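You operate a simulated robot arm through the tools that you are given. There is no shell and no other tool. Be economical: measure what you need, move in short steps, check, and stop when the job is done.

You are at the controls of a simulated two-armed robot. One attempt, no reset.

TASK
Lock the new lower roll's shaft, move its guide to 15 cm and jog the film straight.
Fine: guide lever Free to slide, then Lock; shaft and guide locked, then hold Jog till the edge gauge points at green. Other controls stay.

The check looks at the end state, three seconds after you hand in, the way a careful person would. Anything else that was tipped, shoved, dropped, spilled or broken makes it a failure.

THE ROBOT
Two 6-joint arms with two-finger parallel grippers on one trunk, on a base that drives. Base frame: it is fixed to the floor where the robot stands at the start and does not move with it; the origin is under the middle of the robot, x ahead of it, y to its left, z up. Readings come in mm, degrees, newtons and seconds.
The left shoulder is at the start at [280, 185, 1080], the right one opposite. With the tool pointing down near the work surface each hand reaches from about 160 to 820 mm from the robot's upright axis, wherever it stands, measured 20 degrees to its own side. Places, roughly: depth dial [700, -400, 1100]; film air valve [1100, 0, 1000]; jog button [1200, 100, 1200]; lift air valve [200, -800, 1500]; lower brake dial [800, -200, 800]; lower film [-7600, -3800, 0]; lower guide lever [600, -400, 600]; lower guide slider [700, -400, 800]; lower leader knob [300, -900, 900]; lower shaft lever [800, -200, 600]; perforator lever [800, -300, 1100]; pinch air valve [300, -700, 1500]; static bar switch [1100, 0, 1200]; upper brake dial [0, -1000, 1600]; upper guide lever [1100, 0, 1500]; upper guide slider [1000, 0, 1800]. Payload 1.57 kg a hand.
Tool frame (each hand has its own): the origin (TCP) lies between the finger pads and is the grasp point; the fingertips stand 30 mm ahead of it; z points along the fingers, y is the line along which they close. Largest opening 80 mm; finger width 17, thickness 12; the body of the gripper, 40 by 82 mm, starts 80 mm behind the TCP.
Orientation is told as [roll, pitch, yaw] about the base's x, y, z axes, in that order, counted from this pose: with the fingers straight down and closing along the base's y, the tool's x points along the base's -x, its y along +y and its z along -z.

THE INTERFACE
- The arms move only by the tool send_rows. It takes "left_increments", "right_increments" or both (then of equal length, played together; a hand with none holds still); each is a list of rows, each an object of numbers (a shift or turn left out is 0, a gripper value left out holds the last): "tx", "ty", "tz": the shift along the tool's x, y, z in mm; "rx", "ry", "rz": the turn, a rotation vector about the tool's x, y, z in degrees; "claw": the finger opening in mm, from 0 to 80. In form: [{"tx": .., "ty": .., "tz": .., "rx": .., "ry": .., "rz": .., "claw": ..}, ...]. A call has 1 to 8 rows; each row is the pose to reach, as a shift and turn from the pose commanded when the call began, along the tool's axes at that moment. A row lasts 0.2 s, in which the tool goes at most 50 mm and 8.6 degrees; a call with a longer step from one row to the next is refused whole, and so is a gripper value outside its range. Where a pose cannot be reached the arm comes as near as it can. A force on the tool above 40 N (or 10 N above the force at the start of the call, whichever is more), or a blocked arm, ends the call early, and 0.2 s more pass. Each finger travels about 153 mm/s and halts on what it meets, pressing with about 21 N; the grip force reading is that of the motor and also rises with nothing between the fingers. The clock runs only during rows and for 0.2 s after the last one: add rows that repeat a pose to give the fingers time. It gives the time, the measured TCP pose, the force on the tool (base axes), the opening and the grip force at its end, in the units of the frame above (readings bear some noise), with the torque about the TCP (base axes, N m) and any sound that the robot's microphone picked up.
- Cameras (640 x 400 px; columns grow to the right, rows downward): "scene" is now at [237.4, -37.7, 1558.7]; the picture's right is [-0.37, -0.93, 0.00], its down [-0.52, 0.21, -0.83] and it looks along [0.77, -0.31, -0.56] (base axes); focal length 237 px, centre (320, 200). "left" rides on the left gripper at [72, 7, -122] in its tool frame; the picture's right is [-0.09, 1.00, 0.00], its down [-0.84, -0.08, -0.54] and it looks along [-0.54, -0.05, 0.84] (tool axes); focal length 238 px, centre (320, 200). "right" rides on the right gripper at [72, -7, -122] in its tool frame; the picture's right is [0.09, 1.00, 0.00], its down [-0.84, 0.08, -0.54] and it looks along [-0.54, 0.05, 0.84] (tool axes); focal length 238 px, centre (320, 200). There is no depth. A picture from a camera that has moved, and an enlarged one, comes with that camera's place and axes in the base frame and with its lens. The place of the scene camera against the robot may be out by one fixed shift of up to 25 mm in any direction.
- capture(camera): a new picture of that camera. No time passes.
- lift_body(by): slides the trunk up (or, below 0, down) by that many mm; the arms and the scene camera ride with it, the base frame stays. It gives what a move gives, with no picture.
- roll_base(legs): drives the robot by 1 to 6 legs, each [ahead, turn to the left] in mm and degrees, along the robot's own axes; the way and the turn of a leg run together, so that a leg with both is an arc; at most 1500 mm and 180 degrees a leg. The arms and the cameras ride along, it lands a little off, and it stops where it bumps. It gives what a move gives.
- pan_tilt(pan, tilt): turns the head with the scene camera to pan (to the left, within 86 degrees either way) and tilt (down, from -29 to 69), counted from straight ahead of the robot. It gives what a move gives.
- close_up(camera, box): a new picture of the part [left, top, right, bottom] of that camera's present view, enlarged. No time passes.
- finish_job(): hands the job in; it is judged then, once.

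Work in short steps. Places have to be worked out from the pictures, the camera data and where the tool is seen: move nearer, look again, correct. Check each grasp and each placing, and mend what went wrong. You have 120 turns and 88 pictures in all, those below and enlarged ones among them. Open the grippers and draw the arms clear of the work before you hand the job in, unless the task says otherwise; then end with one line.

The tools are called after "Call:" as a command line: name --argument value ..., lists and objects as JSON in quotes. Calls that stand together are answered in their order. send_rows: Moves the arms, as the interface text tells. Its arguments: {"type":"object","properties":{"left_increments":{"type":"array","items":{"type":"object","properties":{"tx":{"type":"number"},"ty":{"type":"number"},"tz":{"type":"number"},"rx":{"type":"number"},"ry":{"type":"number"},"rz":{"type":"number"},"claw":{"type":"number"}}}},"right_increments":{"type":"array","items":{"type":"object","properties":{"tx":{"type":"number"},"ty":{"type":"number"},"tz":{"type":"number"},"rx":{"type":"number"},"ry":{"type":"number"},"rz":{"type":"number"},"claw":{"type":"number"}}}}},"required":[]} The other tools are called the same way: lift_body (by) slides the trunk up or down; roll_base (legs) drives the base; pan_tilt (pan, tilt) turns the head that bears the scene camera; capture (camera) takes a picture; close_up (camera, box) takes an enlarged picture of a part of a camera's view; finish_job () hands the job in.

At the start:

```text
clock: 0.0
left_position: [591.8, 9.1, 1420.3]
left_ee_rot: [-0.1, 0.1, 0.0]
left_wrist_force: [0.3, 0.3, -0.7]
left_torque: [0.01, 0.01, 0.03]
left_width: 79.8
left_gripper_force: 0.1
right_position: [443.1, -427.0, 1428.7]
right_ee_rot: [-0.1, 0.0, 0.0]
right_wrist_force: [-0.5, -0.2, 0.6]
right_torque: [0.02, 0.02, -0.02]
right_width: 79.8
right_gripper_force: 0.0
trunk travel left (down, up): [-775.0, 215.0]
robot x, y, heading: [-2.8, 3.9, -0.0]
head pan, tilt: [-21.8, 33.7]
```

scene: 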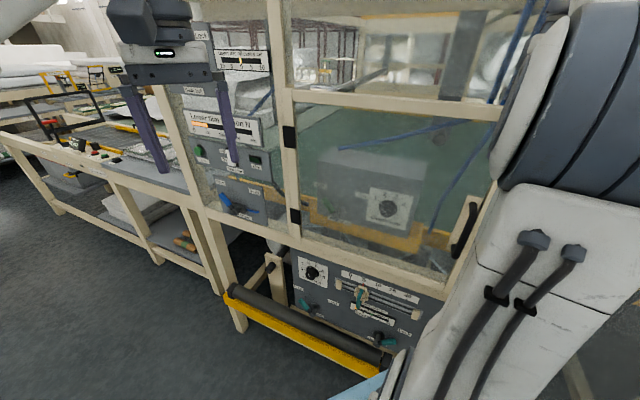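
right: 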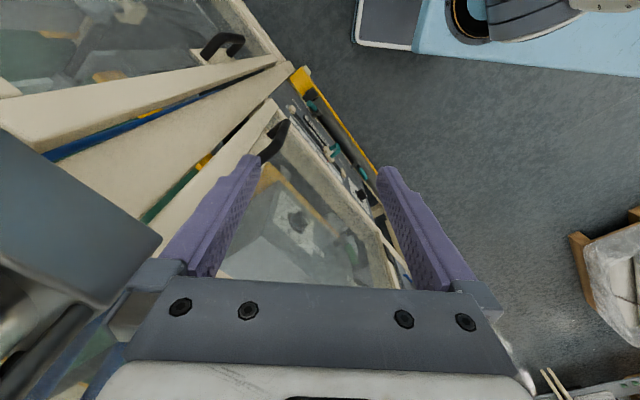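
left: 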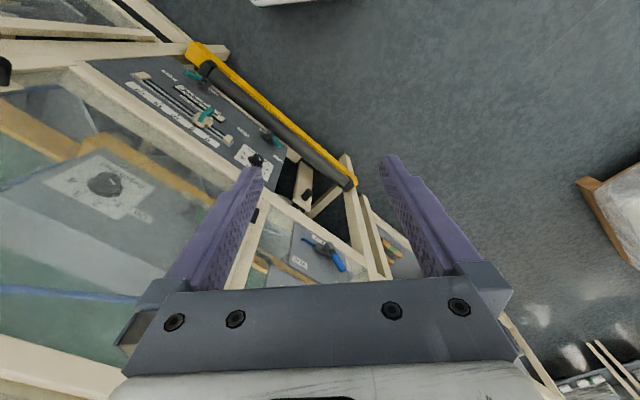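

The scene view shows the lower panel with dial, guide slider, guide lever and shaft lever. I enlarge it and the jog/gauge panel.

Call:
close_up --camera "scene" --box '[220, 230, 460, 380]'

Call:
close_up --camera "scene" --box '[160, 20, 320, 230]'

Call:
close_up --camera "left" --box '[80, 40, 360, 215]'

```text
2.67 times, centred on (340, 305) of scene
camera zoom: at [237.4, -37.7, 1558.7], right [-0.37, -0.93, 0.0], down [-0.52, 0.21, -0.83], along [0.77, -0.31, -0.56], focal length 633 px, centre (267, -80)
```

zoom: 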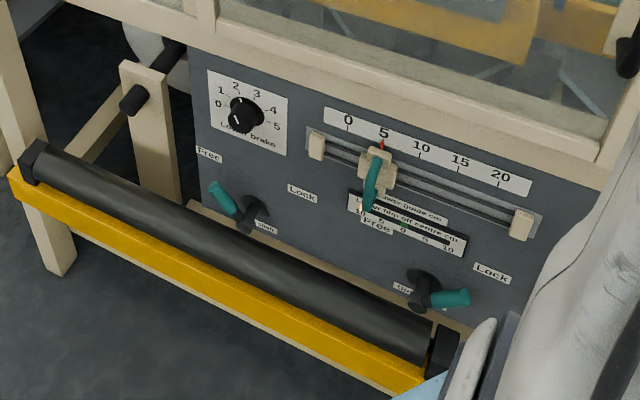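

```text
1.90 times, centred on (240, 125) of scene
camera zoom: at [237.4, -37.7, 1558.7], right [-0.37, -0.93, 0.0], down [-0.52, 0.21, -0.83], along [0.77, -0.31, -0.56], focal length 452 px, centre (472, 343)
```

zoom: 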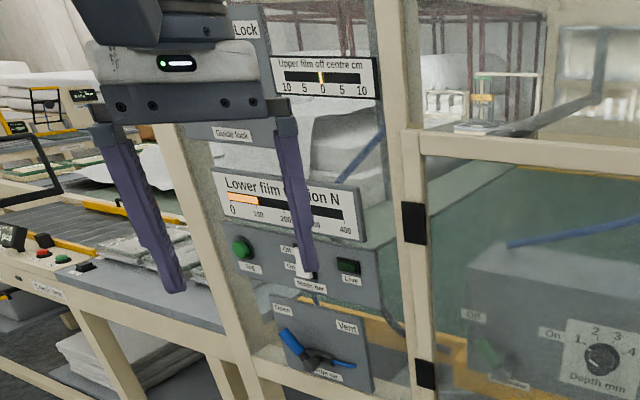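

```text
2.29 times, centred on (220, 128) of left
camera zoom: at [520.0, 15.1, 1541.4], right [0.09, 1.0, 0.0], down [0.84, -0.08, 0.54], along [0.54, -0.05, -0.84], focal length 545 px, centre (549, 366)
```

zoom: 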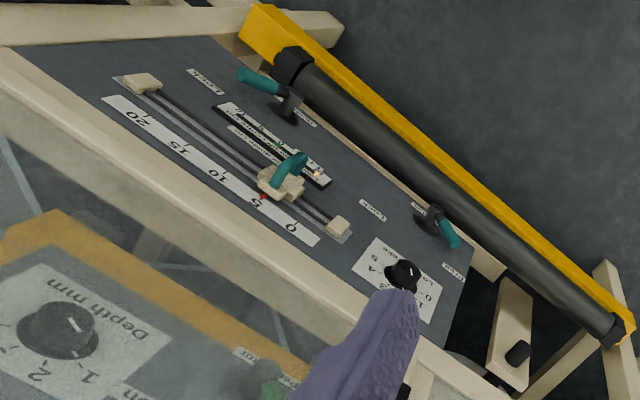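

The shaft lever points to Free, the guide lever seems at Lock, and the guide sits near 5. I look around before moving the base.

Call:
pan_tilt --pan -45 --tilt 45

Call:
capture --camera "scene"

```text
clock: 0.9
left_position: [591.4, 8.1, 1420.8]
left_ee_rot: [0.0, 0.0, 0.1]
left_wrist_force: [0.3, 0.5, -0.4]
left_torque: [-0.02, -0.04, 0.02]
left_width: 80.0
left_gripper_force: 0.1
right_position: [442.3, -427.3, 1428.3]
right_ee_rot: [0.0, 0.0, 0.1]
right_wrist_force: [-0.1, 0.1, 0.0]
right_torque: [0.0, 0.01, 0.02]
right_width: 80.1
right_gripper_force: 0.1
trunk travel left (down, up): [-775.0, 215.0]
robot x, y, heading: [-1.1, -0.8, -0.2]
head pan, tilt: [-45.0, 45.0]
```

```text
81 pictures are left
camera scene: at [212.6, -62.1, 1541.9], right [-0.71, -0.71, 0.0], down [-0.5, 0.5, -0.71], along [0.5, -0.5, -0.71], focal length 237 px, centre (320, 200)
```

scene: 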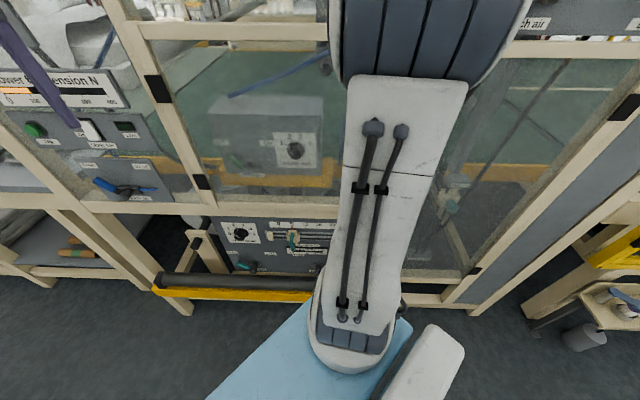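

The machine face runs at 45°; turning right in place by 45° makes the robot square to it, with both hands staying clear of the glass.

Call:
roll_base --legs '[[0, -45]]'

Call:
pan_tilt --pan 15 --tilt 45

Call:
capture --camera "scene"

```text
clock: 3.3
left_position: [425.0, -411.7, 1421.0]
left_ee_rot: [0.0, 0.0, -44.9]
left_wrist_force: [-0.6, -0.3, 0.2]
left_torque: [0.01, 0.02, -0.01]
left_width: 79.8
left_gripper_force: 0.0
right_position: [10.9, -614.6, 1428.1]
right_ee_rot: [0.0, 0.0, -45.0]
right_wrist_force: [-0.2, 0.1, -0.3]
right_torque: [0.0, -0.01, 0.02]
right_width: 80.1
right_gripper_force: 0.0
trunk travel left (down, up): [-775.0, 215.0]
robot x, y, heading: [3.1, 1.8, -45.1]
head pan, tilt: [-45.0, 45.0]
```

```text
clock: 4.6
left_position: [424.1, -411.0, 1420.9]
left_ee_rot: [0.0, 0.0, -44.9]
left_wrist_force: [0.7, 0.7, 0.1]
left_torque: [-0.02, 0.02, 0.0]
left_width: 79.9
left_gripper_force: 0.0
right_position: [12.3, -613.7, 1428.0]
right_ee_rot: [0.0, 0.0, -45.0]
right_wrist_force: [0.4, 0.1, -0.5]
right_torque: [0.01, -0.01, 0.01]
right_width: 80.2
right_gripper_force: 0.0
trunk travel left (down, up): [-775.0, 215.0]
robot x, y, heading: [-0.4, -4.4, -44.9]
head pan, tilt: [15.0, 45.0]
```

```text
80 pictures are left
camera scene: at [178.4, -158.6, 1541.9], right [-0.5, -0.87, 0.0], down [-0.61, 0.35, -0.71], along [0.61, -0.35, -0.71], focal length 237 px, centre (320, 200)
```

scene: 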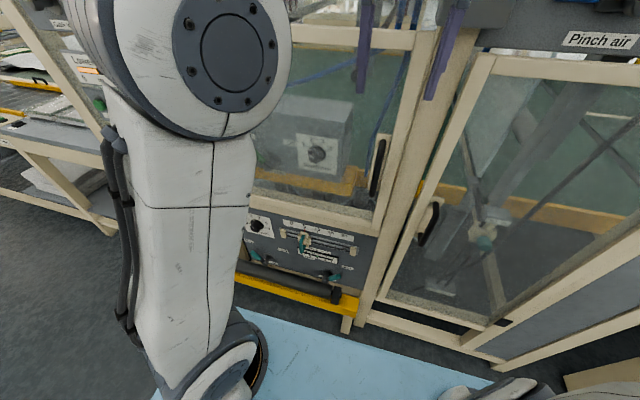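

Square now, but the panel lies left of the axis. I shift the robot about 130 mm to its left (turn, drive, turn back).

Call:
roll_base --legs '[[0, 90], [130, 0], [0, -90]]'

Call:
lift_body --by -300

Call:
pan_tilt --pan 0 --tilt 45

Call:
capture --camera "scene"

Call:
capture --camera "left"

```text
clock: 13.6
left_position: [516.2, -317.2, 1420.9]
left_ee_rot: [0.1, 0.0, -44.8]
left_wrist_force: [0.0, -0.7, 0.1]
left_torque: [-0.01, 0.01, 0.0]
left_width: 80.0
left_gripper_force: 0.2
right_position: [103.1, -523.0, 1427.4]
right_ee_rot: [0.0, 0.0, -44.8]
right_wrist_force: [-0.3, -0.1, -0.2]
right_torque: [-0.05, 0.01, 0.0]
right_width: 80.0
right_gripper_force: 0.1
trunk travel left (down, up): [-775.0, 215.0]
robot x, y, heading: [93.5, 89.2, -44.9]
head pan, tilt: [15.0, 45.0]
```

```text
clock: 16.6
left_position: [517.0, -318.2, 1121.0]
left_ee_rot: [-0.1, 0.1, -44.8]
left_wrist_force: [-0.5, 0.0, -0.6]
left_torque: [-0.01, 0.0, 0.02]
left_width: 80.1
left_gripper_force: 0.2
right_position: [104.1, -523.1, 1127.6]
right_ee_rot: [0.0, 0.0, -44.9]
right_wrist_force: [0.0, 0.5, -0.5]
right_torque: [-0.02, -0.02, -0.01]
right_width: 80.1
right_gripper_force: 0.0
trunk travel left (down, up): [-475.0, 515.0]
robot x, y, heading: [88.6, 91.8, -44.8]
head pan, tilt: [15.0, 45.0]
```

```text
clock: 17.4
left_position: [516.0, -319.0, 1120.6]
left_ee_rot: [-0.1, 0.0, -44.8]
left_wrist_force: [-0.2, 0.0, -0.6]
left_torque: [0.04, -0.04, -0.01]
left_width: 80.1
left_gripper_force: 0.0
right_position: [102.7, -522.7, 1127.8]
right_ee_rot: [0.0, -0.1, -44.9]
right_wrist_force: [0.1, -0.2, -0.3]
right_torque: [-0.02, 0.01, 0.0]
right_width: 80.0
right_gripper_force: 0.0
trunk travel left (down, up): [-475.0, 515.0]
robot x, y, heading: [91.8, 94.1, -45.0]
head pan, tilt: [0.0, 45.0]
```

```text
79 pictures are left
camera scene: at [256.4, -82.8, 1241.9], right [-0.71, -0.71, 0.0], down [-0.5, 0.5, -0.71], along [0.5, -0.5, -0.71], focal length 237 px, centre (320, 200)
```

scene: 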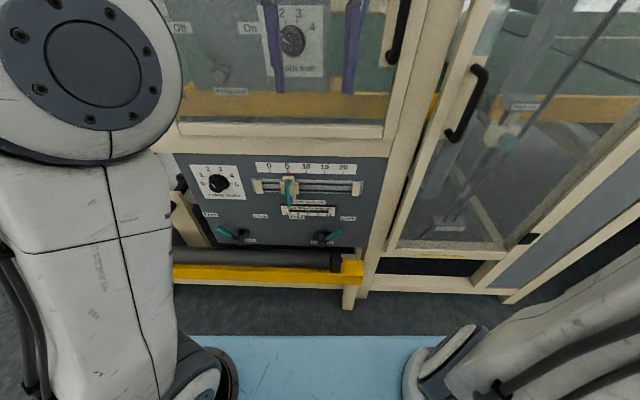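

```text
78 pictures are left
camera left: at [470.2, -263.5, 1241.5], right [0.77, 0.64, 0.0], down [0.54, -0.64, 0.54], along [0.35, -0.42, -0.84], focal length 238 px, centre (320, 200)
```

left: 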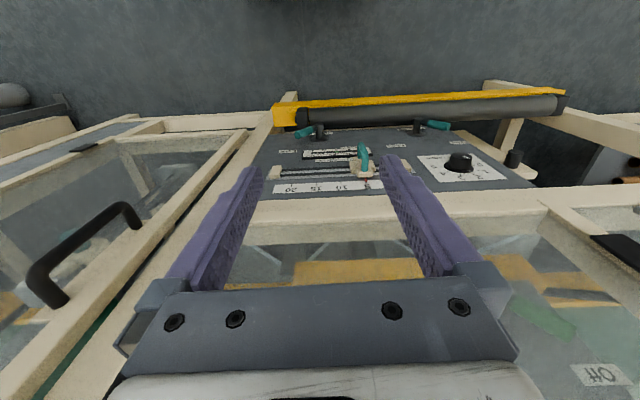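

Triangulating both views: guide lever hub around D≈736 (distance along the panel normal), z≈545; roller at D≈685, z≈507. I lower the left hand and tilt it 45° forward, so that its camera looks at the panel.

Call:
send_rows --left_increments '[{"tx": 6, "ty": 15, "tz": 42, "ry": -6}, {"tx": 12, "ty": 30, "tz": 84, "ry": -12}, {"tx": 18, "ty": 45, "tz": 126, "ry": -18}, {"tx": 25, "ty": 60, "tz": 170, "ry": -24}, {"tx": 31, "ty": 75, "tz": 212, "ry": -30}, {"tx": 37, "ty": 90, "tz": 255, "ry": -36}, {"tx": 43, "ty": 105, "tz": 297, "ry": -41}, {"tx": 50, "ty": 120, "tz": 340, "ry": -45}]'

Call:
capture --camera "left"

Call:
capture --camera "scene"

```text
clock: 19.2
left_position: [590.3, -296.7, 834.2]
left_ee_rot: [0.0, -44.6, -44.5]
left_wrist_force: [0.2, 0.2, 0.9]
left_torque: [0.03, 0.02, 0.01]
left_width: 80.0
left_gripper_force: 0.1
left hand out of reach, approached as far as the arm can: row 5, 6, 7, 8
right_position: [103.3, -522.2, 1128.6]
right_ee_rot: [0.0, 0.0, -44.8]
right_wrist_force: [0.1, 0.1, 0.2]
right_torque: [-0.08, 0.0, -0.01]
right_width: 80.0
right_gripper_force: 0.1
trunk travel left (down, up): [-475.0, 515.0]
robot x, y, heading: [89.2, 91.3, -45.0]
head pan, tilt: [0.0, 45.0]
```

```text
77 pictures are left
camera left: at [498.1, -196.3, 869.5], right [0.75, 0.66, 0.06], down [0.1, -0.21, 0.97], along [0.66, -0.72, -0.22], focal length 238 px, centre (320, 200)
```

left: 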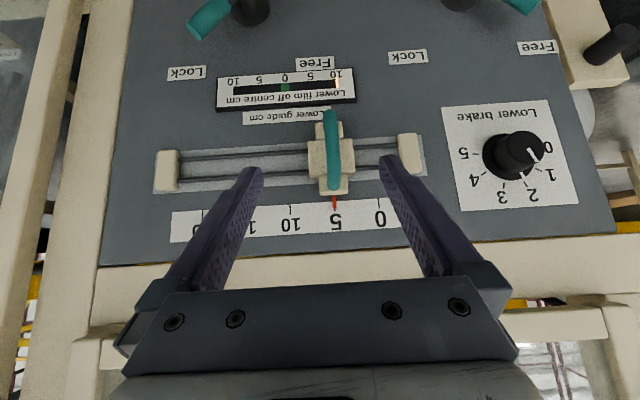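

```text
76 pictures are left
camera scene: at [256.1, -82.0, 1242.1], right [-0.71, -0.71, 0.0], down [-0.5, 0.5, -0.71], along [0.5, -0.5, -0.71], focal length 237 px, centre (320, 200)
```

scene: 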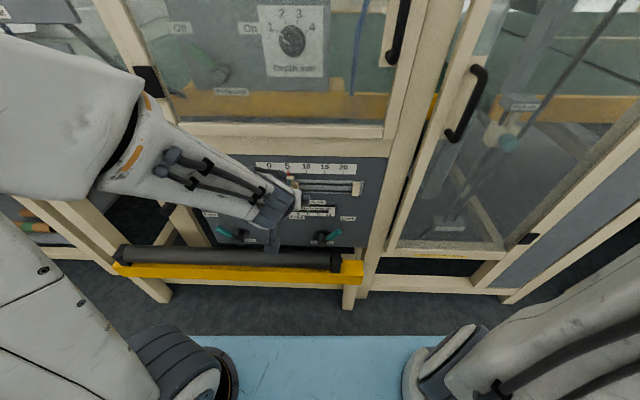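

Excellent view: panel D≈750, true scale. The arm was at the bottom of its reach, so I lower the trunk 200 mm for an eye-level view of the levers.

Call:
lift_body --by -200

Call:
capture --camera "left"

Call:
capture --camera "scene"

```text
clock: 21.3
left_position: [590.0, -298.4, 634.8]
left_ee_rot: [0.0, -44.9, -44.8]
left_wrist_force: [0.2, 0.7, 0.4]
left_torque: [-0.02, 0.0, 0.02]
left_width: 80.0
left_gripper_force: 0.0
right_position: [103.2, -523.6, 927.0]
right_ee_rot: [-0.1, 0.1, -44.9]
right_wrist_force: [-0.3, -0.1, -0.4]
right_torque: [0.01, 0.05, 0.03]
right_width: 80.2
right_gripper_force: 0.0
trunk travel left (down, up): [-275.0, 715.0]
robot x, y, heading: [95.7, 93.8, -44.8]
head pan, tilt: [0.0, 45.0]
```

```text
75 pictures are left
camera left: at [498.8, -197.5, 669.5], right [0.75, 0.66, 0.07], down [0.09, -0.2, 0.97], along [0.66, -0.72, -0.22], focal length 238 px, centre (320, 200)
```

left: 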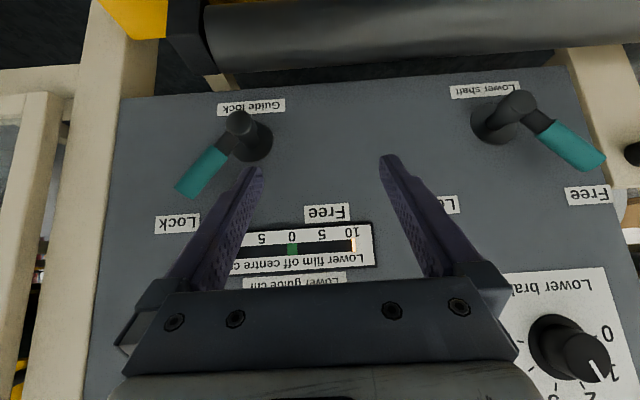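

```text
74 pictures are left
camera scene: at [256.4, -82.8, 1042.0], right [-0.71, -0.71, 0.0], down [-0.5, 0.5, -0.71], along [0.5, -0.5, -0.71], focal length 237 px, centre (320, 200)
```

scene: 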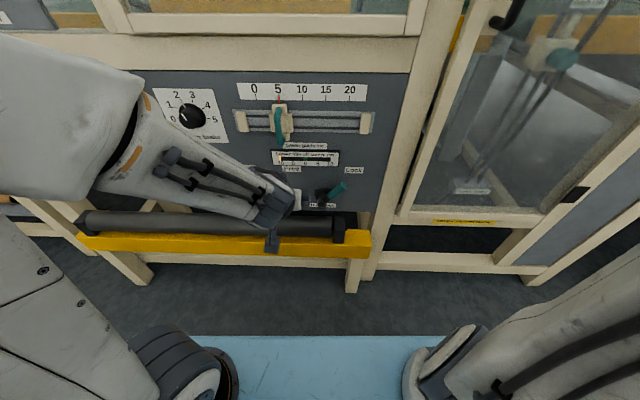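

Hub of shaft lever ≈ (L 406, z 535), guide hub ≈ (L 126, z 530), handles at D≈713, ±45° throw, ~88 mm long. I close the left fingers, flatten the tool to 30° below horizontal and move left of the shaft lever.

Call:
send_rows --left_increments '[{"tx": 5, "ty": 44, "tz": 3, "ry": -2.5, "claw": 0}, {"tx": 10, "ty": 88, "tz": 6, "ry": -5}, {"tx": 15, "ty": 132, "tz": 9, "ry": -7.5}, {"tx": 20, "ty": 176, "tz": 12, "ry": -10}, {"tx": 25, "ty": 220, "tz": 15, "ry": -12.5}, {"tx": 30, "ty": 264, "tz": 19, "ry": -15}, {"tx": 30, "ty": 264, "tz": 19, "ry": -15}]'

Call:
capture --camera "left"

Call:
capture --camera "scene"

```text
clock: 22.9
left_position: [695.7, -308.5, 628.4]
left_ee_rot: [0.7, -59.9, -45.0]
left_wrist_force: [0.7, -0.3, -0.1]
left_torque: [0.0, 0.02, 0.0]
left_width: 0.2
left_gripper_force: 20.7
left hand out of reach, approached as far as the arm can: row 1, 2, 3, 4, 5, 6, 7
right_position: [104.3, -522.2, 928.3]
right_ee_rot: [0.0, 0.0, -44.9]
right_wrist_force: [0.5, 0.7, -0.9]
right_torque: [0.01, 0.01, 0.02]
right_width: 79.7
right_gripper_force: 0.1
trunk travel left (down, up): [-275.0, 715.0]
robot x, y, heading: [92.4, 88.9, -45.1]
head pan, tilt: [0.0, 45.0]
```

```text
73 pictures are left
camera left: at [599.1, -204.8, 625.8], right [0.73, 0.68, 0.09], down [-0.09, -0.03, 1.0], along [0.68, -0.73, 0.04], focal length 238 px, centre (320, 200)
```

left: 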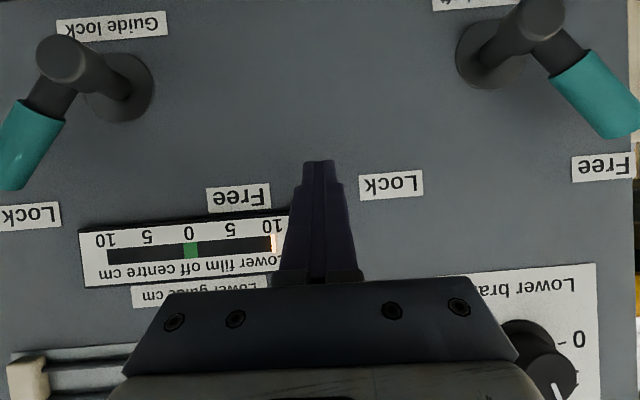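

```text
72 pictures are left
camera scene: at [256.4, -82.8, 1041.9], right [-0.71, -0.71, 0.0], down [-0.5, 0.5, -0.71], along [0.5, -0.5, -0.71], focal length 237 px, centre (320, 200)
```

scene: 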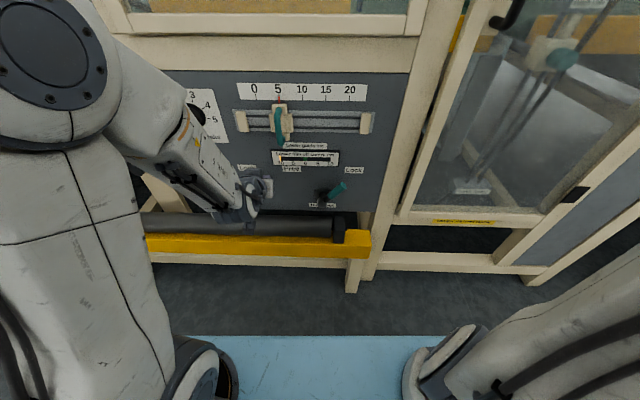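

The arm can't fold any closer at this standoff. I back the base by 180 mm, which also draws the hand off the panel.

Call:
roll_base --legs '[[-180, 0]]'

Call:
send_rows --left_increments '[{"tx": 0}]'

```text
clock: 24.4
left_position: [566.2, -180.0, 629.4]
left_ee_rot: [0.7, -59.8, -45.0]
left_wrist_force: [0.1, -0.5, 0.1]
left_torque: [-0.03, 0.03, 0.04]
left_width: 0.0
left_gripper_force: 20.5
right_position: [-26.0, -395.0, 927.6]
right_ee_rot: [0.0, 0.0, -44.9]
right_wrist_force: [0.2, -0.7, 0.5]
right_torque: [0.02, 0.01, 0.03]
right_width: 80.1
right_gripper_force: 0.1
trunk travel left (down, up): [-275.0, 715.0]
robot x, y, heading: [-41.4, 219.4, -44.8]
head pan, tilt: [0.0, 45.0]
```

```text
clock: 24.8
left_position: [566.3, -179.3, 627.6]
left_ee_rot: [0.7, -59.7, -45.0]
left_wrist_force: [0.3, -1.0, -0.8]
left_torque: [0.0, -0.02, -0.02]
left_width: 0.1
left_gripper_force: 21.5
right_position: [-25.9, -393.0, 929.2]
right_ee_rot: [0.0, 0.0, -44.9]
right_wrist_force: [-1.1, 0.3, 0.2]
right_torque: [0.03, 0.05, -0.01]
right_width: 79.8
right_gripper_force: 0.0
trunk travel left (down, up): [-275.0, 715.0]
robot x, y, heading: [-42.0, 221.0, -45.2]
head pan, tilt: [0.0, 45.0]
```

Now I bring the closed fingers to just in front-left of the shaft lever handle (D≈640), still short of it, and check.

Call:
send_rows --left_increments '[{"tx": 1, "ty": 38, "tz": 26}, {"tx": 2, "ty": 76, "tz": 53}, {"tx": 4, "ty": 114, "tz": 80}, {"tx": 5, "ty": 152, "tz": 106}, {"tx": 6, "ty": 190, "tz": 133}, {"tx": 6, "ty": 190, "tz": 133}]'

Call:
capture --camera "left"

Call:
capture --camera "scene"

```text
clock: 26.2
left_position: [652.2, -226.0, 572.5]
left_ee_rot: [1.7, -59.4, -41.0]
left_wrist_force: [0.0, -0.2, 0.1]
left_torque: [0.01, 0.01, -0.01]
left_width: 0.1
left_gripper_force: 21.1
left hand out of reach, approached as far as the arm can: row 1, 2, 3, 4, 5, 6
right_position: [-26.1, -394.1, 928.2]
right_ee_rot: [0.0, 0.0, -44.9]
right_wrist_force: [-0.2, 0.0, 0.0]
right_torque: [-0.01, 0.01, -0.02]
right_width: 79.8
right_gripper_force: 0.0
trunk travel left (down, up): [-275.0, 715.0]
robot x, y, heading: [-34.9, 219.5, -44.6]
head pan, tilt: [0.0, 45.0]
```

```text
71 pictures are left
camera left: at [546.8, -131.3, 570.6], right [0.67, 0.74, 0.09], down [-0.09, -0.04, 0.99], along [0.74, -0.67, 0.04], focal length 238 px, centre (320, 200)
```

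left: 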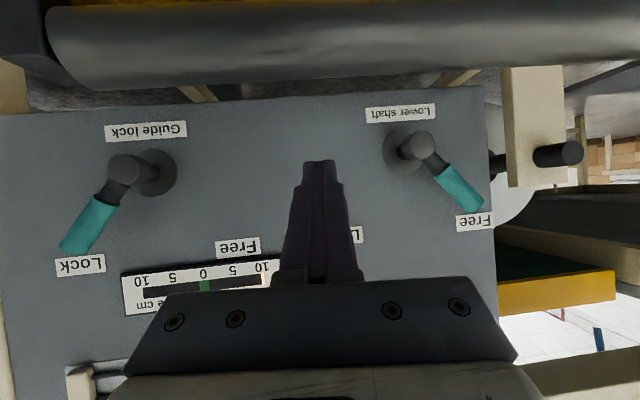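

```text
70 pictures are left
camera scene: at [127.6, 45.6, 1041.9], right [-0.71, -0.71, 0.0], down [-0.5, 0.5, -0.71], along [0.5, -0.5, -0.71], focal length 237 px, centre (320, 200)
```

scene: 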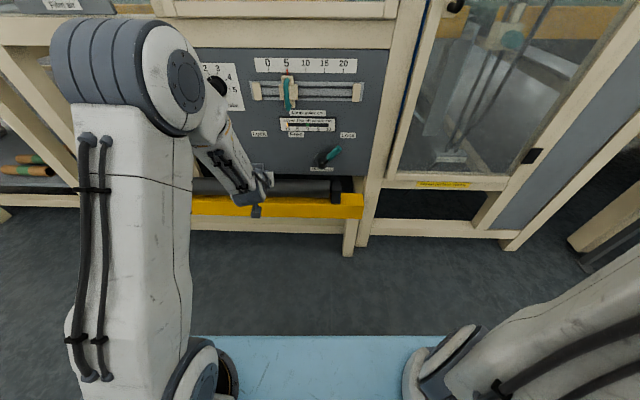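

The arm still hits a joint limit in this folded posture (elbow high, forearm steep). I back off further so the arm works more stretched, and retry the sideways move.

Call:
roll_base --legs '[[-150, 0]]'

Call:
send_rows --left_increments '[{"tz": 40}, {"tz": 80}, {"tz": 120}]'

Call:
send_rows --left_increments '[{"ty": 40}, {"ty": 80}, {"ty": 120}]'

```text
clock: 27.6
left_position: [543.7, -118.6, 572.2]
left_ee_rot: [1.7, -59.6, -41.1]
left_wrist_force: [0.5, -0.3, 0.0]
left_torque: [-0.02, -0.01, 0.01]
left_width: 0.0
left_gripper_force: 21.0
right_position: [-132.8, -287.0, 927.2]
right_ee_rot: [0.0, 0.0, -44.9]
right_wrist_force: [0.3, -0.1, 0.1]
right_torque: [0.01, 0.0, -0.01]
right_width: 80.0
right_gripper_force: 0.0
trunk travel left (down, up): [-275.0, 715.0]
robot x, y, heading: [-145.6, 328.8, -44.9]
head pan, tilt: [0.0, 45.0]
```

```text
clock: 28.4
left_position: [622.9, -184.0, 511.4]
left_ee_rot: [2.2, -59.4, -41.0]
left_wrist_force: [-0.4, -0.7, -0.1]
left_torque: [0.02, 0.02, 0.0]
left_width: 0.0
left_gripper_force: 21.0
left hand out of reach, approached as far as the arm can: row 1
right_position: [-132.5, -287.6, 928.6]
right_ee_rot: [-0.1, 0.0, -44.9]
right_wrist_force: [-0.3, 0.8, 0.5]
right_torque: [0.02, -0.02, 0.02]
right_width: 79.8
right_gripper_force: 0.1
trunk travel left (down, up): [-275.0, 715.0]
robot x, y, heading: [-146.5, 332.4, -44.7]
head pan, tilt: [0.0, 45.0]
```

```text
clock: 29.2
left_position: [623.3, -185.5, 511.6]
left_ee_rot: [2.2, -59.4, -40.9]
left_wrist_force: [-0.8, 0.0, 0.1]
left_torque: [0.0, 0.01, 0.01]
left_width: 0.2
left_gripper_force: 21.5
left hand out of reach, approached as far as the arm can: row 1, 2, 3
right_position: [-133.8, -287.1, 928.9]
right_ee_rot: [-0.1, 0.0, -44.8]
right_wrist_force: [0.0, 0.5, 0.5]
right_torque: [0.0, 0.0, -0.03]
right_width: 80.0
right_gripper_force: 0.0
trunk travel left (down, up): [-275.0, 715.0]
robot x, y, heading: [-145.2, 329.8, -45.0]
head pan, tilt: [0.0, 45.0]
```

Sideways travel ends straight ahead of the shoulder, so the targets must lie inboard. I shift the robot 200 mm left instead.

Call:
roll_base --legs '[[0, 90], [200, 0], [0, -90]]'

Call:
send_rows --left_increments '[{"tx": -15, "ry": 0, "ty": -10}]'

Call:
capture --camera "left"

Call:
capture --camera "scene"

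```text
clock: 38.3
left_position: [769.5, -39.9, 511.0]
left_ee_rot: [2.2, -59.4, -40.4]
left_wrist_force: [-0.7, 0.4, -0.2]
left_torque: [0.02, -0.04, 0.01]
left_width: 0.0
left_gripper_force: 20.7
right_position: [15.7, -149.1, 928.6]
right_ee_rot: [0.0, 0.1, -44.3]
right_wrist_force: [-0.2, 0.0, 0.3]
right_torque: [-0.01, 0.02, 0.03]
right_width: 79.9
right_gripper_force: 0.2
trunk travel left (down, up): [-275.0, 715.0]
robot x, y, heading: [-2.8, 464.2, -44.3]
head pan, tilt: [0.0, 45.0]
```

```text
clock: 38.7
left_position: [771.0, -53.5, 523.6]
left_ee_rot: [2.3, -59.5, -40.3]
left_wrist_force: [-0.9, 0.0, 0.5]
left_torque: [-0.02, -0.02, 0.02]
left_width: 0.2
left_gripper_force: 20.9
right_position: [15.3, -151.3, 929.0]
right_ee_rot: [0.0, 0.0, -44.3]
right_wrist_force: [0.1, -0.4, 0.0]
right_torque: [-0.03, -0.02, -0.02]
right_width: 80.2
right_gripper_force: 0.1
trunk travel left (down, up): [-275.0, 715.0]
robot x, y, heading: [-2.4, 463.3, -44.3]
head pan, tilt: [0.0, 45.0]
```

```text
69 pictures are left
camera left: at [663.9, 39.3, 522.2], right [0.65, 0.75, 0.1], down [-0.09, -0.05, 0.99], along [0.75, -0.66, 0.04], focal length 238 px, centre (320, 200)
```

left: 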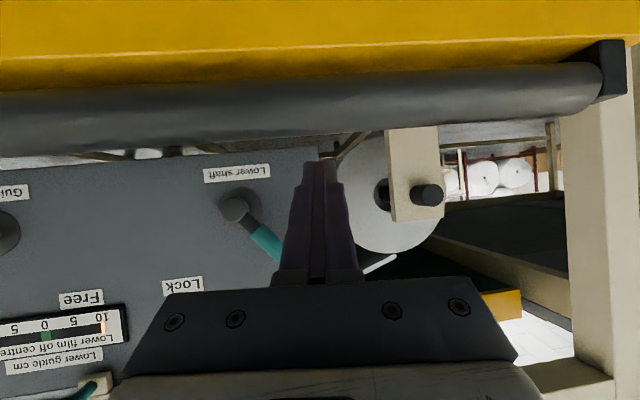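

```text
68 pictures are left
camera scene: at [164.3, 291.0, 1041.9], right [-0.7, -0.71, 0.0], down [-0.51, 0.49, -0.71], along [0.51, -0.49, -0.71], focal length 237 px, centre (320, 200)
```

scene: 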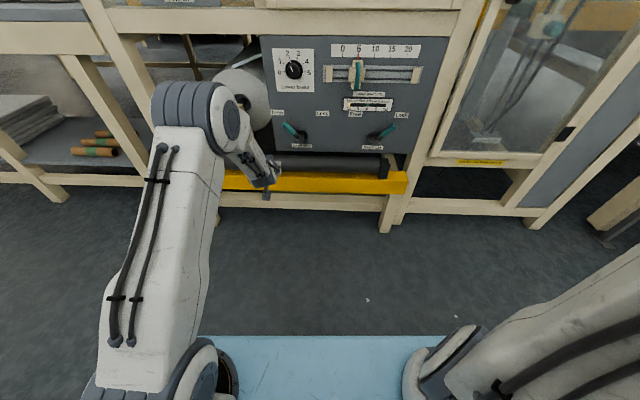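

The roller is lower than feared (top z≈465). I correct yaw, rise to z≈556 and stand in front-left of the shaft lever handle.

Call:
send_rows --left_increments '[{"tx": -18, "ty": -16, "tz": 10, "rx": 1.3, "rz": 0.7}, {"tx": -36, "ty": -32, "tz": 20, "rx": 2.6, "rz": 1.5}, {"tx": -54, "ty": -47, "tz": 30, "rx": 3.9, "rz": 2.2}, {"tx": -54, "ty": -47, "tz": 30, "rx": 3.9, "rz": 2.2}]'

Call:
capture --camera "left"

```text
clock: 39.7
left_position: [782.4, -122.5, 553.6]
left_ee_rot: [2.0, -59.3, -44.6]
left_wrist_force: [0.5, 0.1, -0.6]
left_torque: [0.01, 0.01, 0.0]
left_width: 0.0
left_gripper_force: 21.0
right_position: [15.4, -150.6, 927.5]
right_ee_rot: [0.1, 0.0, -44.3]
right_wrist_force: [0.3, -0.8, -0.3]
right_torque: [0.02, 0.03, 0.0]
right_width: 79.9
right_gripper_force: 0.1
trunk travel left (down, up): [-275.0, 715.0]
robot x, y, heading: [-4.6, 464.7, -44.3]
head pan, tilt: [0.0, 45.0]
```

```text
67 pictures are left
camera left: at [683.7, -22.1, 552.6], right [0.71, 0.7, 0.1], down [-0.09, -0.04, 0.99], along [0.7, -0.72, 0.04], focal length 238 px, centre (320, 200)
```

left: 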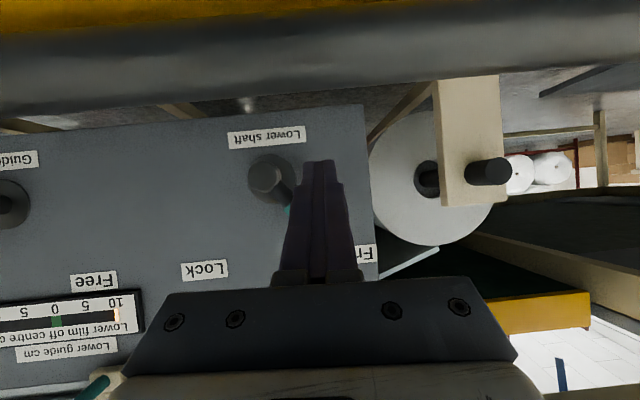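

Finger is left-below of the handle line with about 9 mm margin. I advance 62 mm toward the panel and look.

Call:
send_rows --left_increments '[{"tx": -10, "tz": 18}, {"tx": -20, "tz": 36}, {"tx": -31, "tz": 53.7}, {"tx": -31, "tz": 53.7}]'

Call:
capture --camera "left"

Call:
close_up --camera "scene" --box '[220, 30, 440, 200]'

```text
clock: 40.7
left_position: [826.6, -166.0, 553.4]
left_ee_rot: [2.0, -59.4, -44.8]
left_wrist_force: [-0.1, 0.0, -1.3]
left_torque: [-0.02, -0.02, -0.01]
left_width: 0.1
left_gripper_force: 20.8
right_position: [15.9, -150.0, 927.1]
right_ee_rot: [0.1, -0.1, -44.3]
right_wrist_force: [-0.5, 0.3, 0.1]
right_torque: [0.02, 0.01, 0.01]
right_width: 80.2
right_gripper_force: 0.2
trunk travel left (down, up): [-275.0, 715.0]
robot x, y, heading: [-5.0, 466.5, -44.7]
head pan, tilt: [0.0, 45.0]
```

```text
66 pictures are left
camera left: at [728.6, -65.5, 552.1], right [0.71, 0.7, 0.1], down [-0.09, -0.04, 0.99], along [0.7, -0.72, 0.04], focal length 238 px, centre (320, 200)
```

left: 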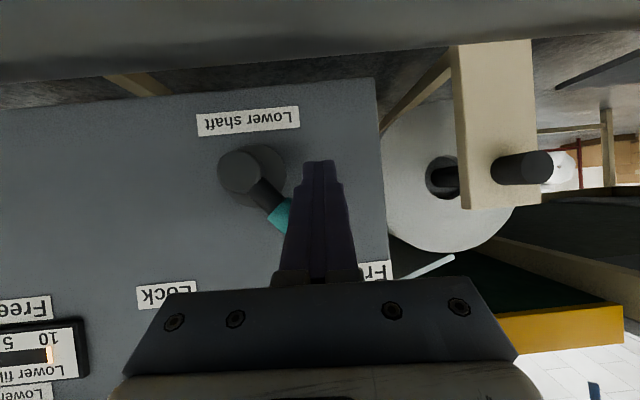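

```text
2.35 times, centred on (330, 115) of scene
camera zoom: at [164.2, 291.0, 1041.9], right [-0.7, -0.71, 0.0], down [-0.51, 0.49, -0.71], along [0.51, -0.49, -0.71], focal length 559 px, centre (296, 400)
```

zoom: 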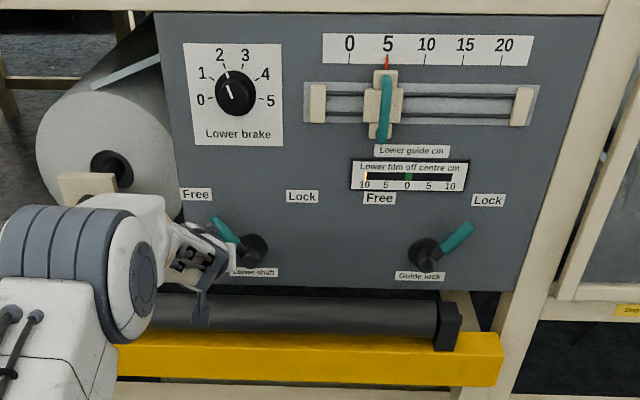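

Hub at about (L 417, z 534); the finger is just under the handle. I sweep it along an arc around the hub, first half.

Call:
send_rows --left_increments '[{"ty": -2, "tx": -12, "tz": -7}, {"ty": -11, "tx": -22, "tz": -12.7}, {"ty": -22.5, "tx": -29.5, "tz": -17}, {"ty": -36, "tx": -34, "tz": -19.7}, {"ty": -50, "tx": -36, "tz": -20.7}]'

Call:
capture --camera "left"

```text
clock: 41.9
left_position: [792.4, -204.1, 595.5]
left_ee_rot: [2.1, -59.4, -44.7]
left_wrist_force: [-1.0, 0.3, -0.3]
left_torque: [0.0, -0.03, 0.01]
left_width: 0.0
left_gripper_force: 20.4
right_position: [13.7, -150.7, 928.6]
right_ee_rot: [-0.1, 0.0, -44.3]
right_wrist_force: [0.3, -0.3, 0.6]
right_torque: [-0.01, 0.01, -0.01]
right_width: 80.0
right_gripper_force: 0.1
trunk travel left (down, up): [-275.0, 715.0]
robot x, y, heading: [-5.9, 465.9, -44.5]
head pan, tilt: [0.0, 45.0]
```

```text
64 pictures are left
camera left: at [694.2, -103.5, 593.5], right [0.71, 0.69, 0.1], down [-0.09, -0.04, 0.99], along [0.69, -0.72, 0.04], focal length 238 px, centre (320, 200)
```

left: 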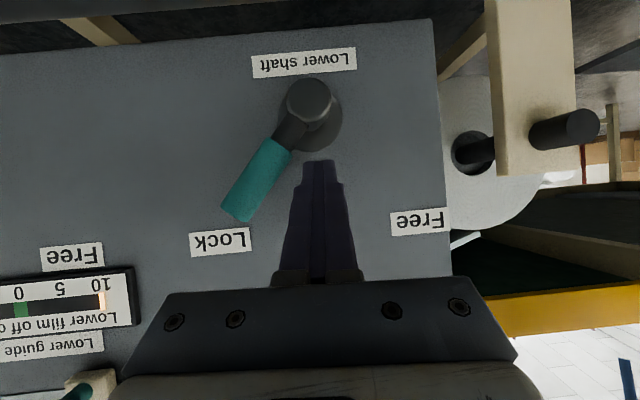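

The lever followed and points near Lock already; I keep pushing until it meets its stop.

Call:
send_rows --left_increments '[{"ty": -14, "tx": 1.7, "tz": 1}, {"ty": -23, "tx": 4.3, "tz": 2.5}, {"ty": -32, "tx": 8.7, "tz": 5}, {"ty": -37, "tx": 13, "tz": 7.5}]'

Call:
capture --camera "left"

```text
clock: 42.6
left_position: [786.4, -212.6, 592.0]
left_ee_rot: [2.8, -59.7, -44.2]
left_wrist_force: [4.0, -1.6, 4.3]
left_torque: [-0.13, -0.13, 0.12]
left_width: 0.0
left_gripper_force: 20.9
right_position: [17.1, -150.9, 927.4]
right_ee_rot: [0.1, 0.0, -44.2]
right_wrist_force: [0.8, 0.7, -0.4]
right_torque: [-0.01, 0.0, 0.01]
right_width: 80.1
right_gripper_force: 0.0
trunk travel left (down, up): [-275.0, 715.0]
robot x, y, heading: [0.8, 464.6, -44.0]
head pan, tilt: [0.0, 45.0]
stopped in row 3 (left hand): the force on the tool passed its limit at 47 N (the readings are from after the stop); the commanded pose is now the measured one
```

```text
63 pictures are left
camera left: at [685.6, -114.7, 591.4], right [0.69, 0.71, 0.1], down [-0.1, -0.05, 0.99], along [0.71, -0.7, 0.04], focal length 238 px, centre (320, 200)
```

left: 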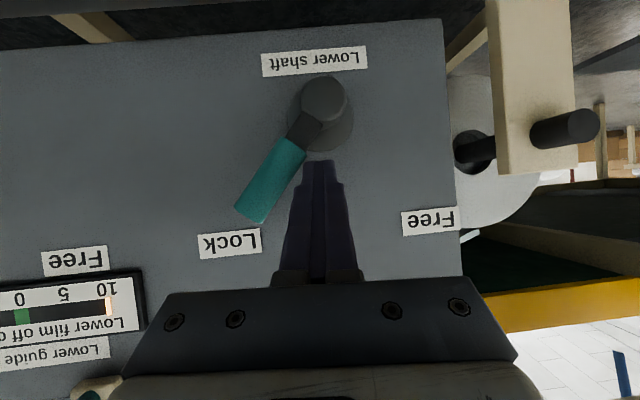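

The shaft lever reached its stop at Lock (force spike). I back off and swing the hand right toward the guide lever, well in front of the panel.

Call:
send_rows --left_increments '[{"ty": 8}, {"ty": 8, "tx": 20, "tz": -35}, {"ty": 8, "tx": 43, "tz": -75}, {"ty": -38, "tx": 43, "tz": -75}, {"ty": -86, "tx": 43, "tz": -75}, {"ty": -134, "tx": 43, "tz": -75}, {"ty": -182, "tx": 43, "tz": -75}, {"ty": -230, "tx": 43, "tz": -75}]'

Call:
send_rows --left_increments '[{"ty": -49}, {"ty": -98}, {"ty": -98}]'

Call:
capture --camera "left"

Call:
capture --camera "scene"

```text
clock: 44.4
left_position: [566.7, -324.6, 587.0]
left_ee_rot: [2.9, -59.4, -44.0]
left_wrist_force: [0.0, 1.0, 1.3]
left_torque: [-0.02, 0.0, -0.02]
left_width: 0.0
left_gripper_force: 20.9
right_position: [16.6, -150.0, 928.3]
right_ee_rot: [0.0, 0.0, -44.1]
right_wrist_force: [1.3, 0.7, 0.0]
right_torque: [-0.03, 0.01, -0.05]
right_width: 80.0
right_gripper_force: 0.0
trunk travel left (down, up): [-275.0, 715.0]
robot x, y, heading: [0.2, 466.4, -44.2]
head pan, tilt: [0.0, 45.0]
```

```text
clock: 45.2
left_position: [509.8, -347.9, 580.8]
left_ee_rot: [2.9, -59.5, -44.1]
left_wrist_force: [-1.0, 0.2, 0.0]
left_torque: [0.0, 0.03, -0.01]
left_width: 0.0
left_gripper_force: 21.0
left hand out of reach, approached as far as the arm can: row 1, 2, 3
right_position: [16.7, -150.5, 927.9]
right_ee_rot: [0.0, 0.1, -44.2]
right_wrist_force: [0.5, 0.0, -0.7]
right_torque: [0.01, 0.01, -0.04]
right_width: 79.8
right_gripper_force: 0.2
trunk travel left (down, up): [-275.0, 715.0]
robot x, y, heading: [-0.7, 461.9, -44.2]
head pan, tilt: [0.0, 45.0]
```

```text
62 pictures are left
camera left: at [408.1, -248.7, 579.8], right [0.69, 0.71, 0.11], down [-0.1, -0.05, 0.99], along [0.71, -0.7, 0.04], focal length 238 px, centre (320, 200)
```

left: 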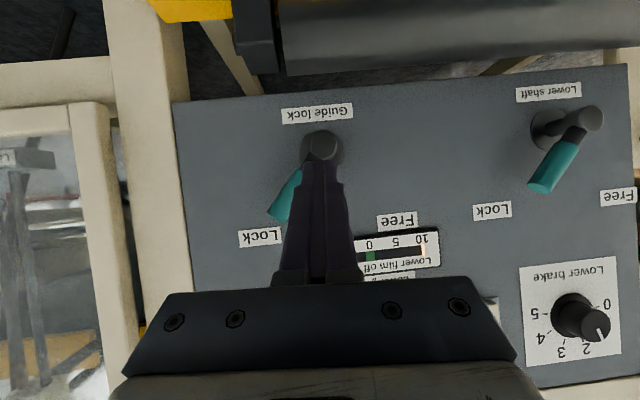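

```text
61 pictures are left
camera scene: at [164.7, 291.7, 1041.9], right [-0.7, -0.72, 0.0], down [-0.51, 0.49, -0.71], along [0.51, -0.49, -0.71], focal length 237 px, centre (320, 200)
```

scene: 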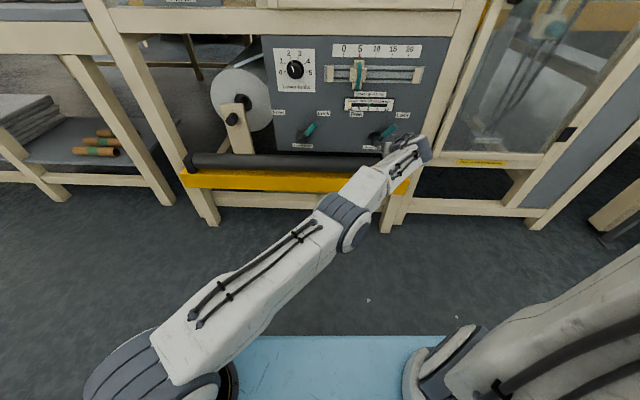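

The shaft lever now mirrors the guide lever (Lock). The left arm is at full stretch here, so I shift the base 180 mm right.

Call:
roll_base --legs '[[0, 90], [-180, 0], [0, -90.8]]'

Call:
capture --camera "left"

```text
clock: 54.4
left_position: [390.9, -470.6, 580.9]
left_ee_rot: [2.9, -59.5, -43.7]
left_wrist_force: [-0.3, -0.1, -1.6]
left_torque: [-0.09, -0.08, 0.0]
left_width: 0.1
left_gripper_force: 21.3
right_position: [-102.3, -277.9, 927.3]
right_ee_rot: [-0.1, 0.0, -43.8]
right_wrist_force: [0.0, 0.2, -0.5]
right_torque: [0.05, 0.03, -0.02]
right_width: 80.0
right_gripper_force: 0.0
trunk travel left (down, up): [-275.0, 715.0]
robot x, y, heading: [-129.8, 335.7, -44.0]
head pan, tilt: [0.0, 45.0]
```

```text
60 pictures are left
camera left: at [289.9, -373.6, 578.7], right [0.69, 0.72, 0.1], down [-0.1, -0.05, 0.99], along [0.72, -0.7, 0.04], focal length 238 px, centre (320, 200)
```

left: 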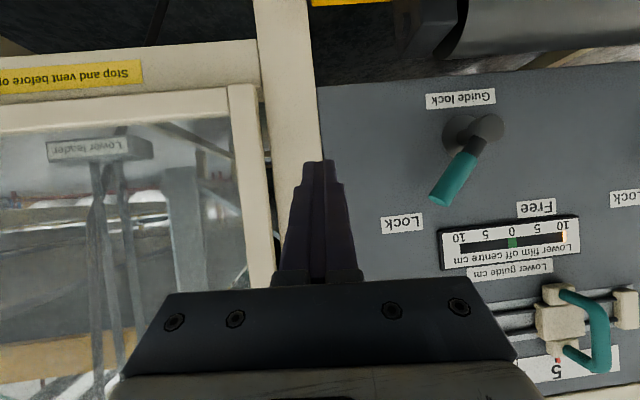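

Guide hub measured at (L 127, z 532), handle at 42° toward Lock. I move the fingers right-below the handle, in front of it.

Call:
send_rows --left_increments '[{"tx": 4, "ty": 44, "tz": 15}, {"tx": 8, "ty": 88, "tz": 31}, {"tx": 12, "ty": 131, "tz": 46}, {"tx": 12, "ty": 131, "tz": 46}]'

Call:
capture --camera "left"

```text
clock: 55.5
left_position: [512.7, -432.0, 626.8]
left_ee_rot: [-10.2, -67.4, -32.3]
left_wrist_force: [0.1, -0.2, 0.9]
left_torque: [0.0, 0.02, -0.01]
left_width: 0.2
left_gripper_force: 21.1
left hand out of reach, approached as far as the arm can: row 1, 2, 3
right_position: [-103.1, -276.7, 928.6]
right_ee_rot: [-0.2, 0.0, -43.9]
right_wrist_force: [-0.2, -0.3, 0.2]
right_torque: [0.0, -0.01, 0.03]
right_width: 80.0
right_gripper_force: 0.1
trunk travel left (down, up): [-275.0, 715.0]
robot x, y, heading: [-122.8, 338.0, -44.0]
head pan, tilt: [0.0, 45.0]
stopped in row 4 (left hand): the arm was blocked; the commanded pose is now the measured one
```

```text
59 pictures are left
camera left: at [412.6, -335.7, 603.9], right [0.69, 0.72, 0.02], down [-0.14, 0.11, 0.98], along [0.71, -0.68, 0.18], focal length 238 px, centre (320, 200)
```

left: 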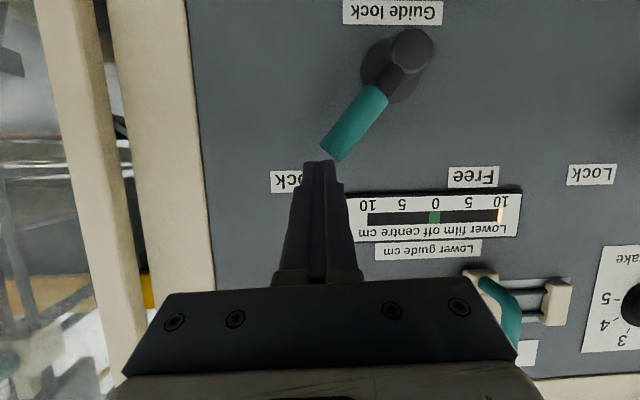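

The arm was blocked and the tool tilted; I check the scene to see what touches.

Call:
capture --camera "scene"

Call:
capture --camera "right"

```text
58 pictures are left
camera scene: at [42.9, 166.0, 1042.2], right [-0.69, -0.72, 0.0], down [-0.51, 0.49, -0.71], along [0.51, -0.49, -0.71], focal length 237 px, centre (320, 200)
```

scene: 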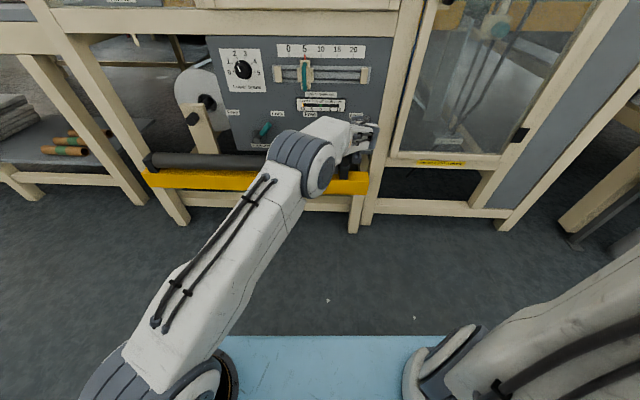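

```text
57 pictures are left
camera right: at [-158.4, -231.0, 1051.6], right [0.62, 0.78, 0.0], down [0.66, -0.52, 0.54], along [0.42, -0.34, -0.84], focal length 238 px, centre (320, 200)
```

right: 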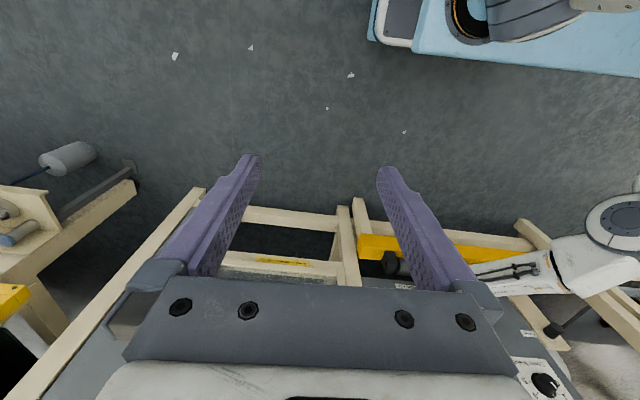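

The elbow dropped low against the roller. I back away, shift right ~110 mm while clear, then refold the arm before going in again.

Call:
roll_base --legs '[[-130, 0], [0, 90], [-110, 0], [0, -91]]'

Call:
capture --camera "scene"

```text
clock: 65.4
left_position: [319.6, -441.5, 621.3]
left_ee_rot: [-9.6, -67.1, -34.8]
left_wrist_force: [0.0, 0.3, 0.6]
left_torque: [0.01, -0.02, -0.01]
left_width: 0.0
left_gripper_force: 21.3
right_position: [-290.4, -264.2, 928.7]
right_ee_rot: [-0.2, -0.1, -45.8]
right_wrist_force: [0.4, 0.1, 0.8]
right_torque: [0.0, -0.02, 0.03]
right_width: 80.0
right_gripper_force: 0.0
trunk travel left (down, up): [-275.0, 715.0]
robot x, y, heading: [-293.3, 351.4, -46.1]
head pan, tilt: [0.0, 45.0]
```

```text
56 pictures are left
camera scene: at [-129.2, 171.2, 1041.9], right [-0.72, -0.7, 0.0], down [-0.49, 0.51, -0.71], along [0.49, -0.51, -0.71], focal length 237 px, centre (320, 200)
```

scene: 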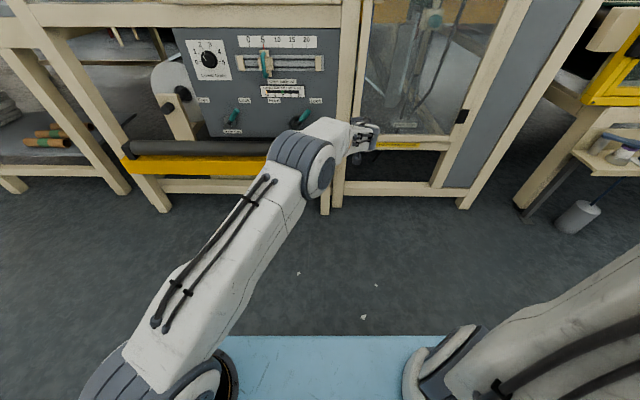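

Everything looks intact. I bring the hand left and straighten it to the 30°-down pose in front of the shoulder.

Call:
send_rows --left_increments '[{"tx": 5, "ty": 42, "tz": 2, "ry": 1.2, "rz": 0.7}, {"tx": 10, "ty": 84, "tz": 4, "ry": 2.4, "rz": 1.3}, {"tx": 15, "ty": 126, "tz": 6, "ry": 3.6, "rz": 2}, {"tx": 20, "ty": 168, "tz": 8, "ry": 4.8, "rz": 2.6}, {"tx": 25, "ty": 210, "tz": 10, "ry": 6, "rz": 3.3}, {"tx": 29, "ty": 251, "tz": 12, "ry": 7, "rz": 3.9}, {"tx": 29, "ty": 251, "tz": 12, "ry": 7, "rz": 3.9}]'

Call:
capture --camera "scene"

```text
clock: 67.0
left_position: [488.9, -262.0, 575.6]
left_ee_rot: [-0.4, -60.4, -45.0]
left_wrist_force: [0.6, 0.1, -0.2]
left_torque: [0.01, 0.03, 0.03]
left_width: 0.0
left_gripper_force: 20.6
right_position: [-290.5, -265.7, 929.5]
right_ee_rot: [0.0, 0.0, -45.8]
right_wrist_force: [0.2, -0.1, -0.1]
right_torque: [0.0, -0.01, 0.0]
right_width: 80.1
right_gripper_force: 0.1
trunk travel left (down, up): [-275.0, 715.0]
robot x, y, heading: [-293.2, 350.8, -45.7]
head pan, tilt: [0.0, 45.0]
```

```text
55 pictures are left
camera scene: at [-129.2, 171.3, 1041.9], right [-0.72, -0.7, 0.0], down [-0.49, 0.51, -0.71], along [0.49, -0.51, -0.71], focal length 237 px, centre (320, 200)
```

scene: 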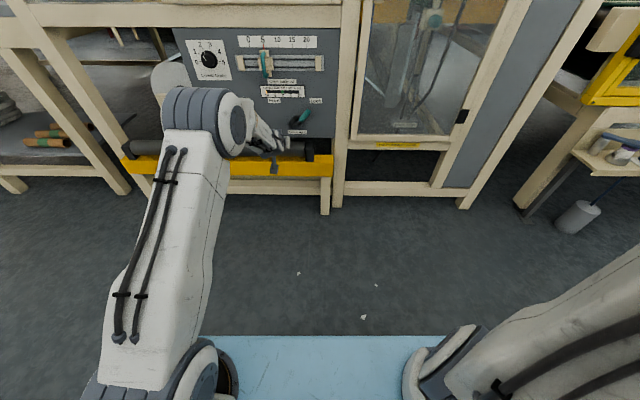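

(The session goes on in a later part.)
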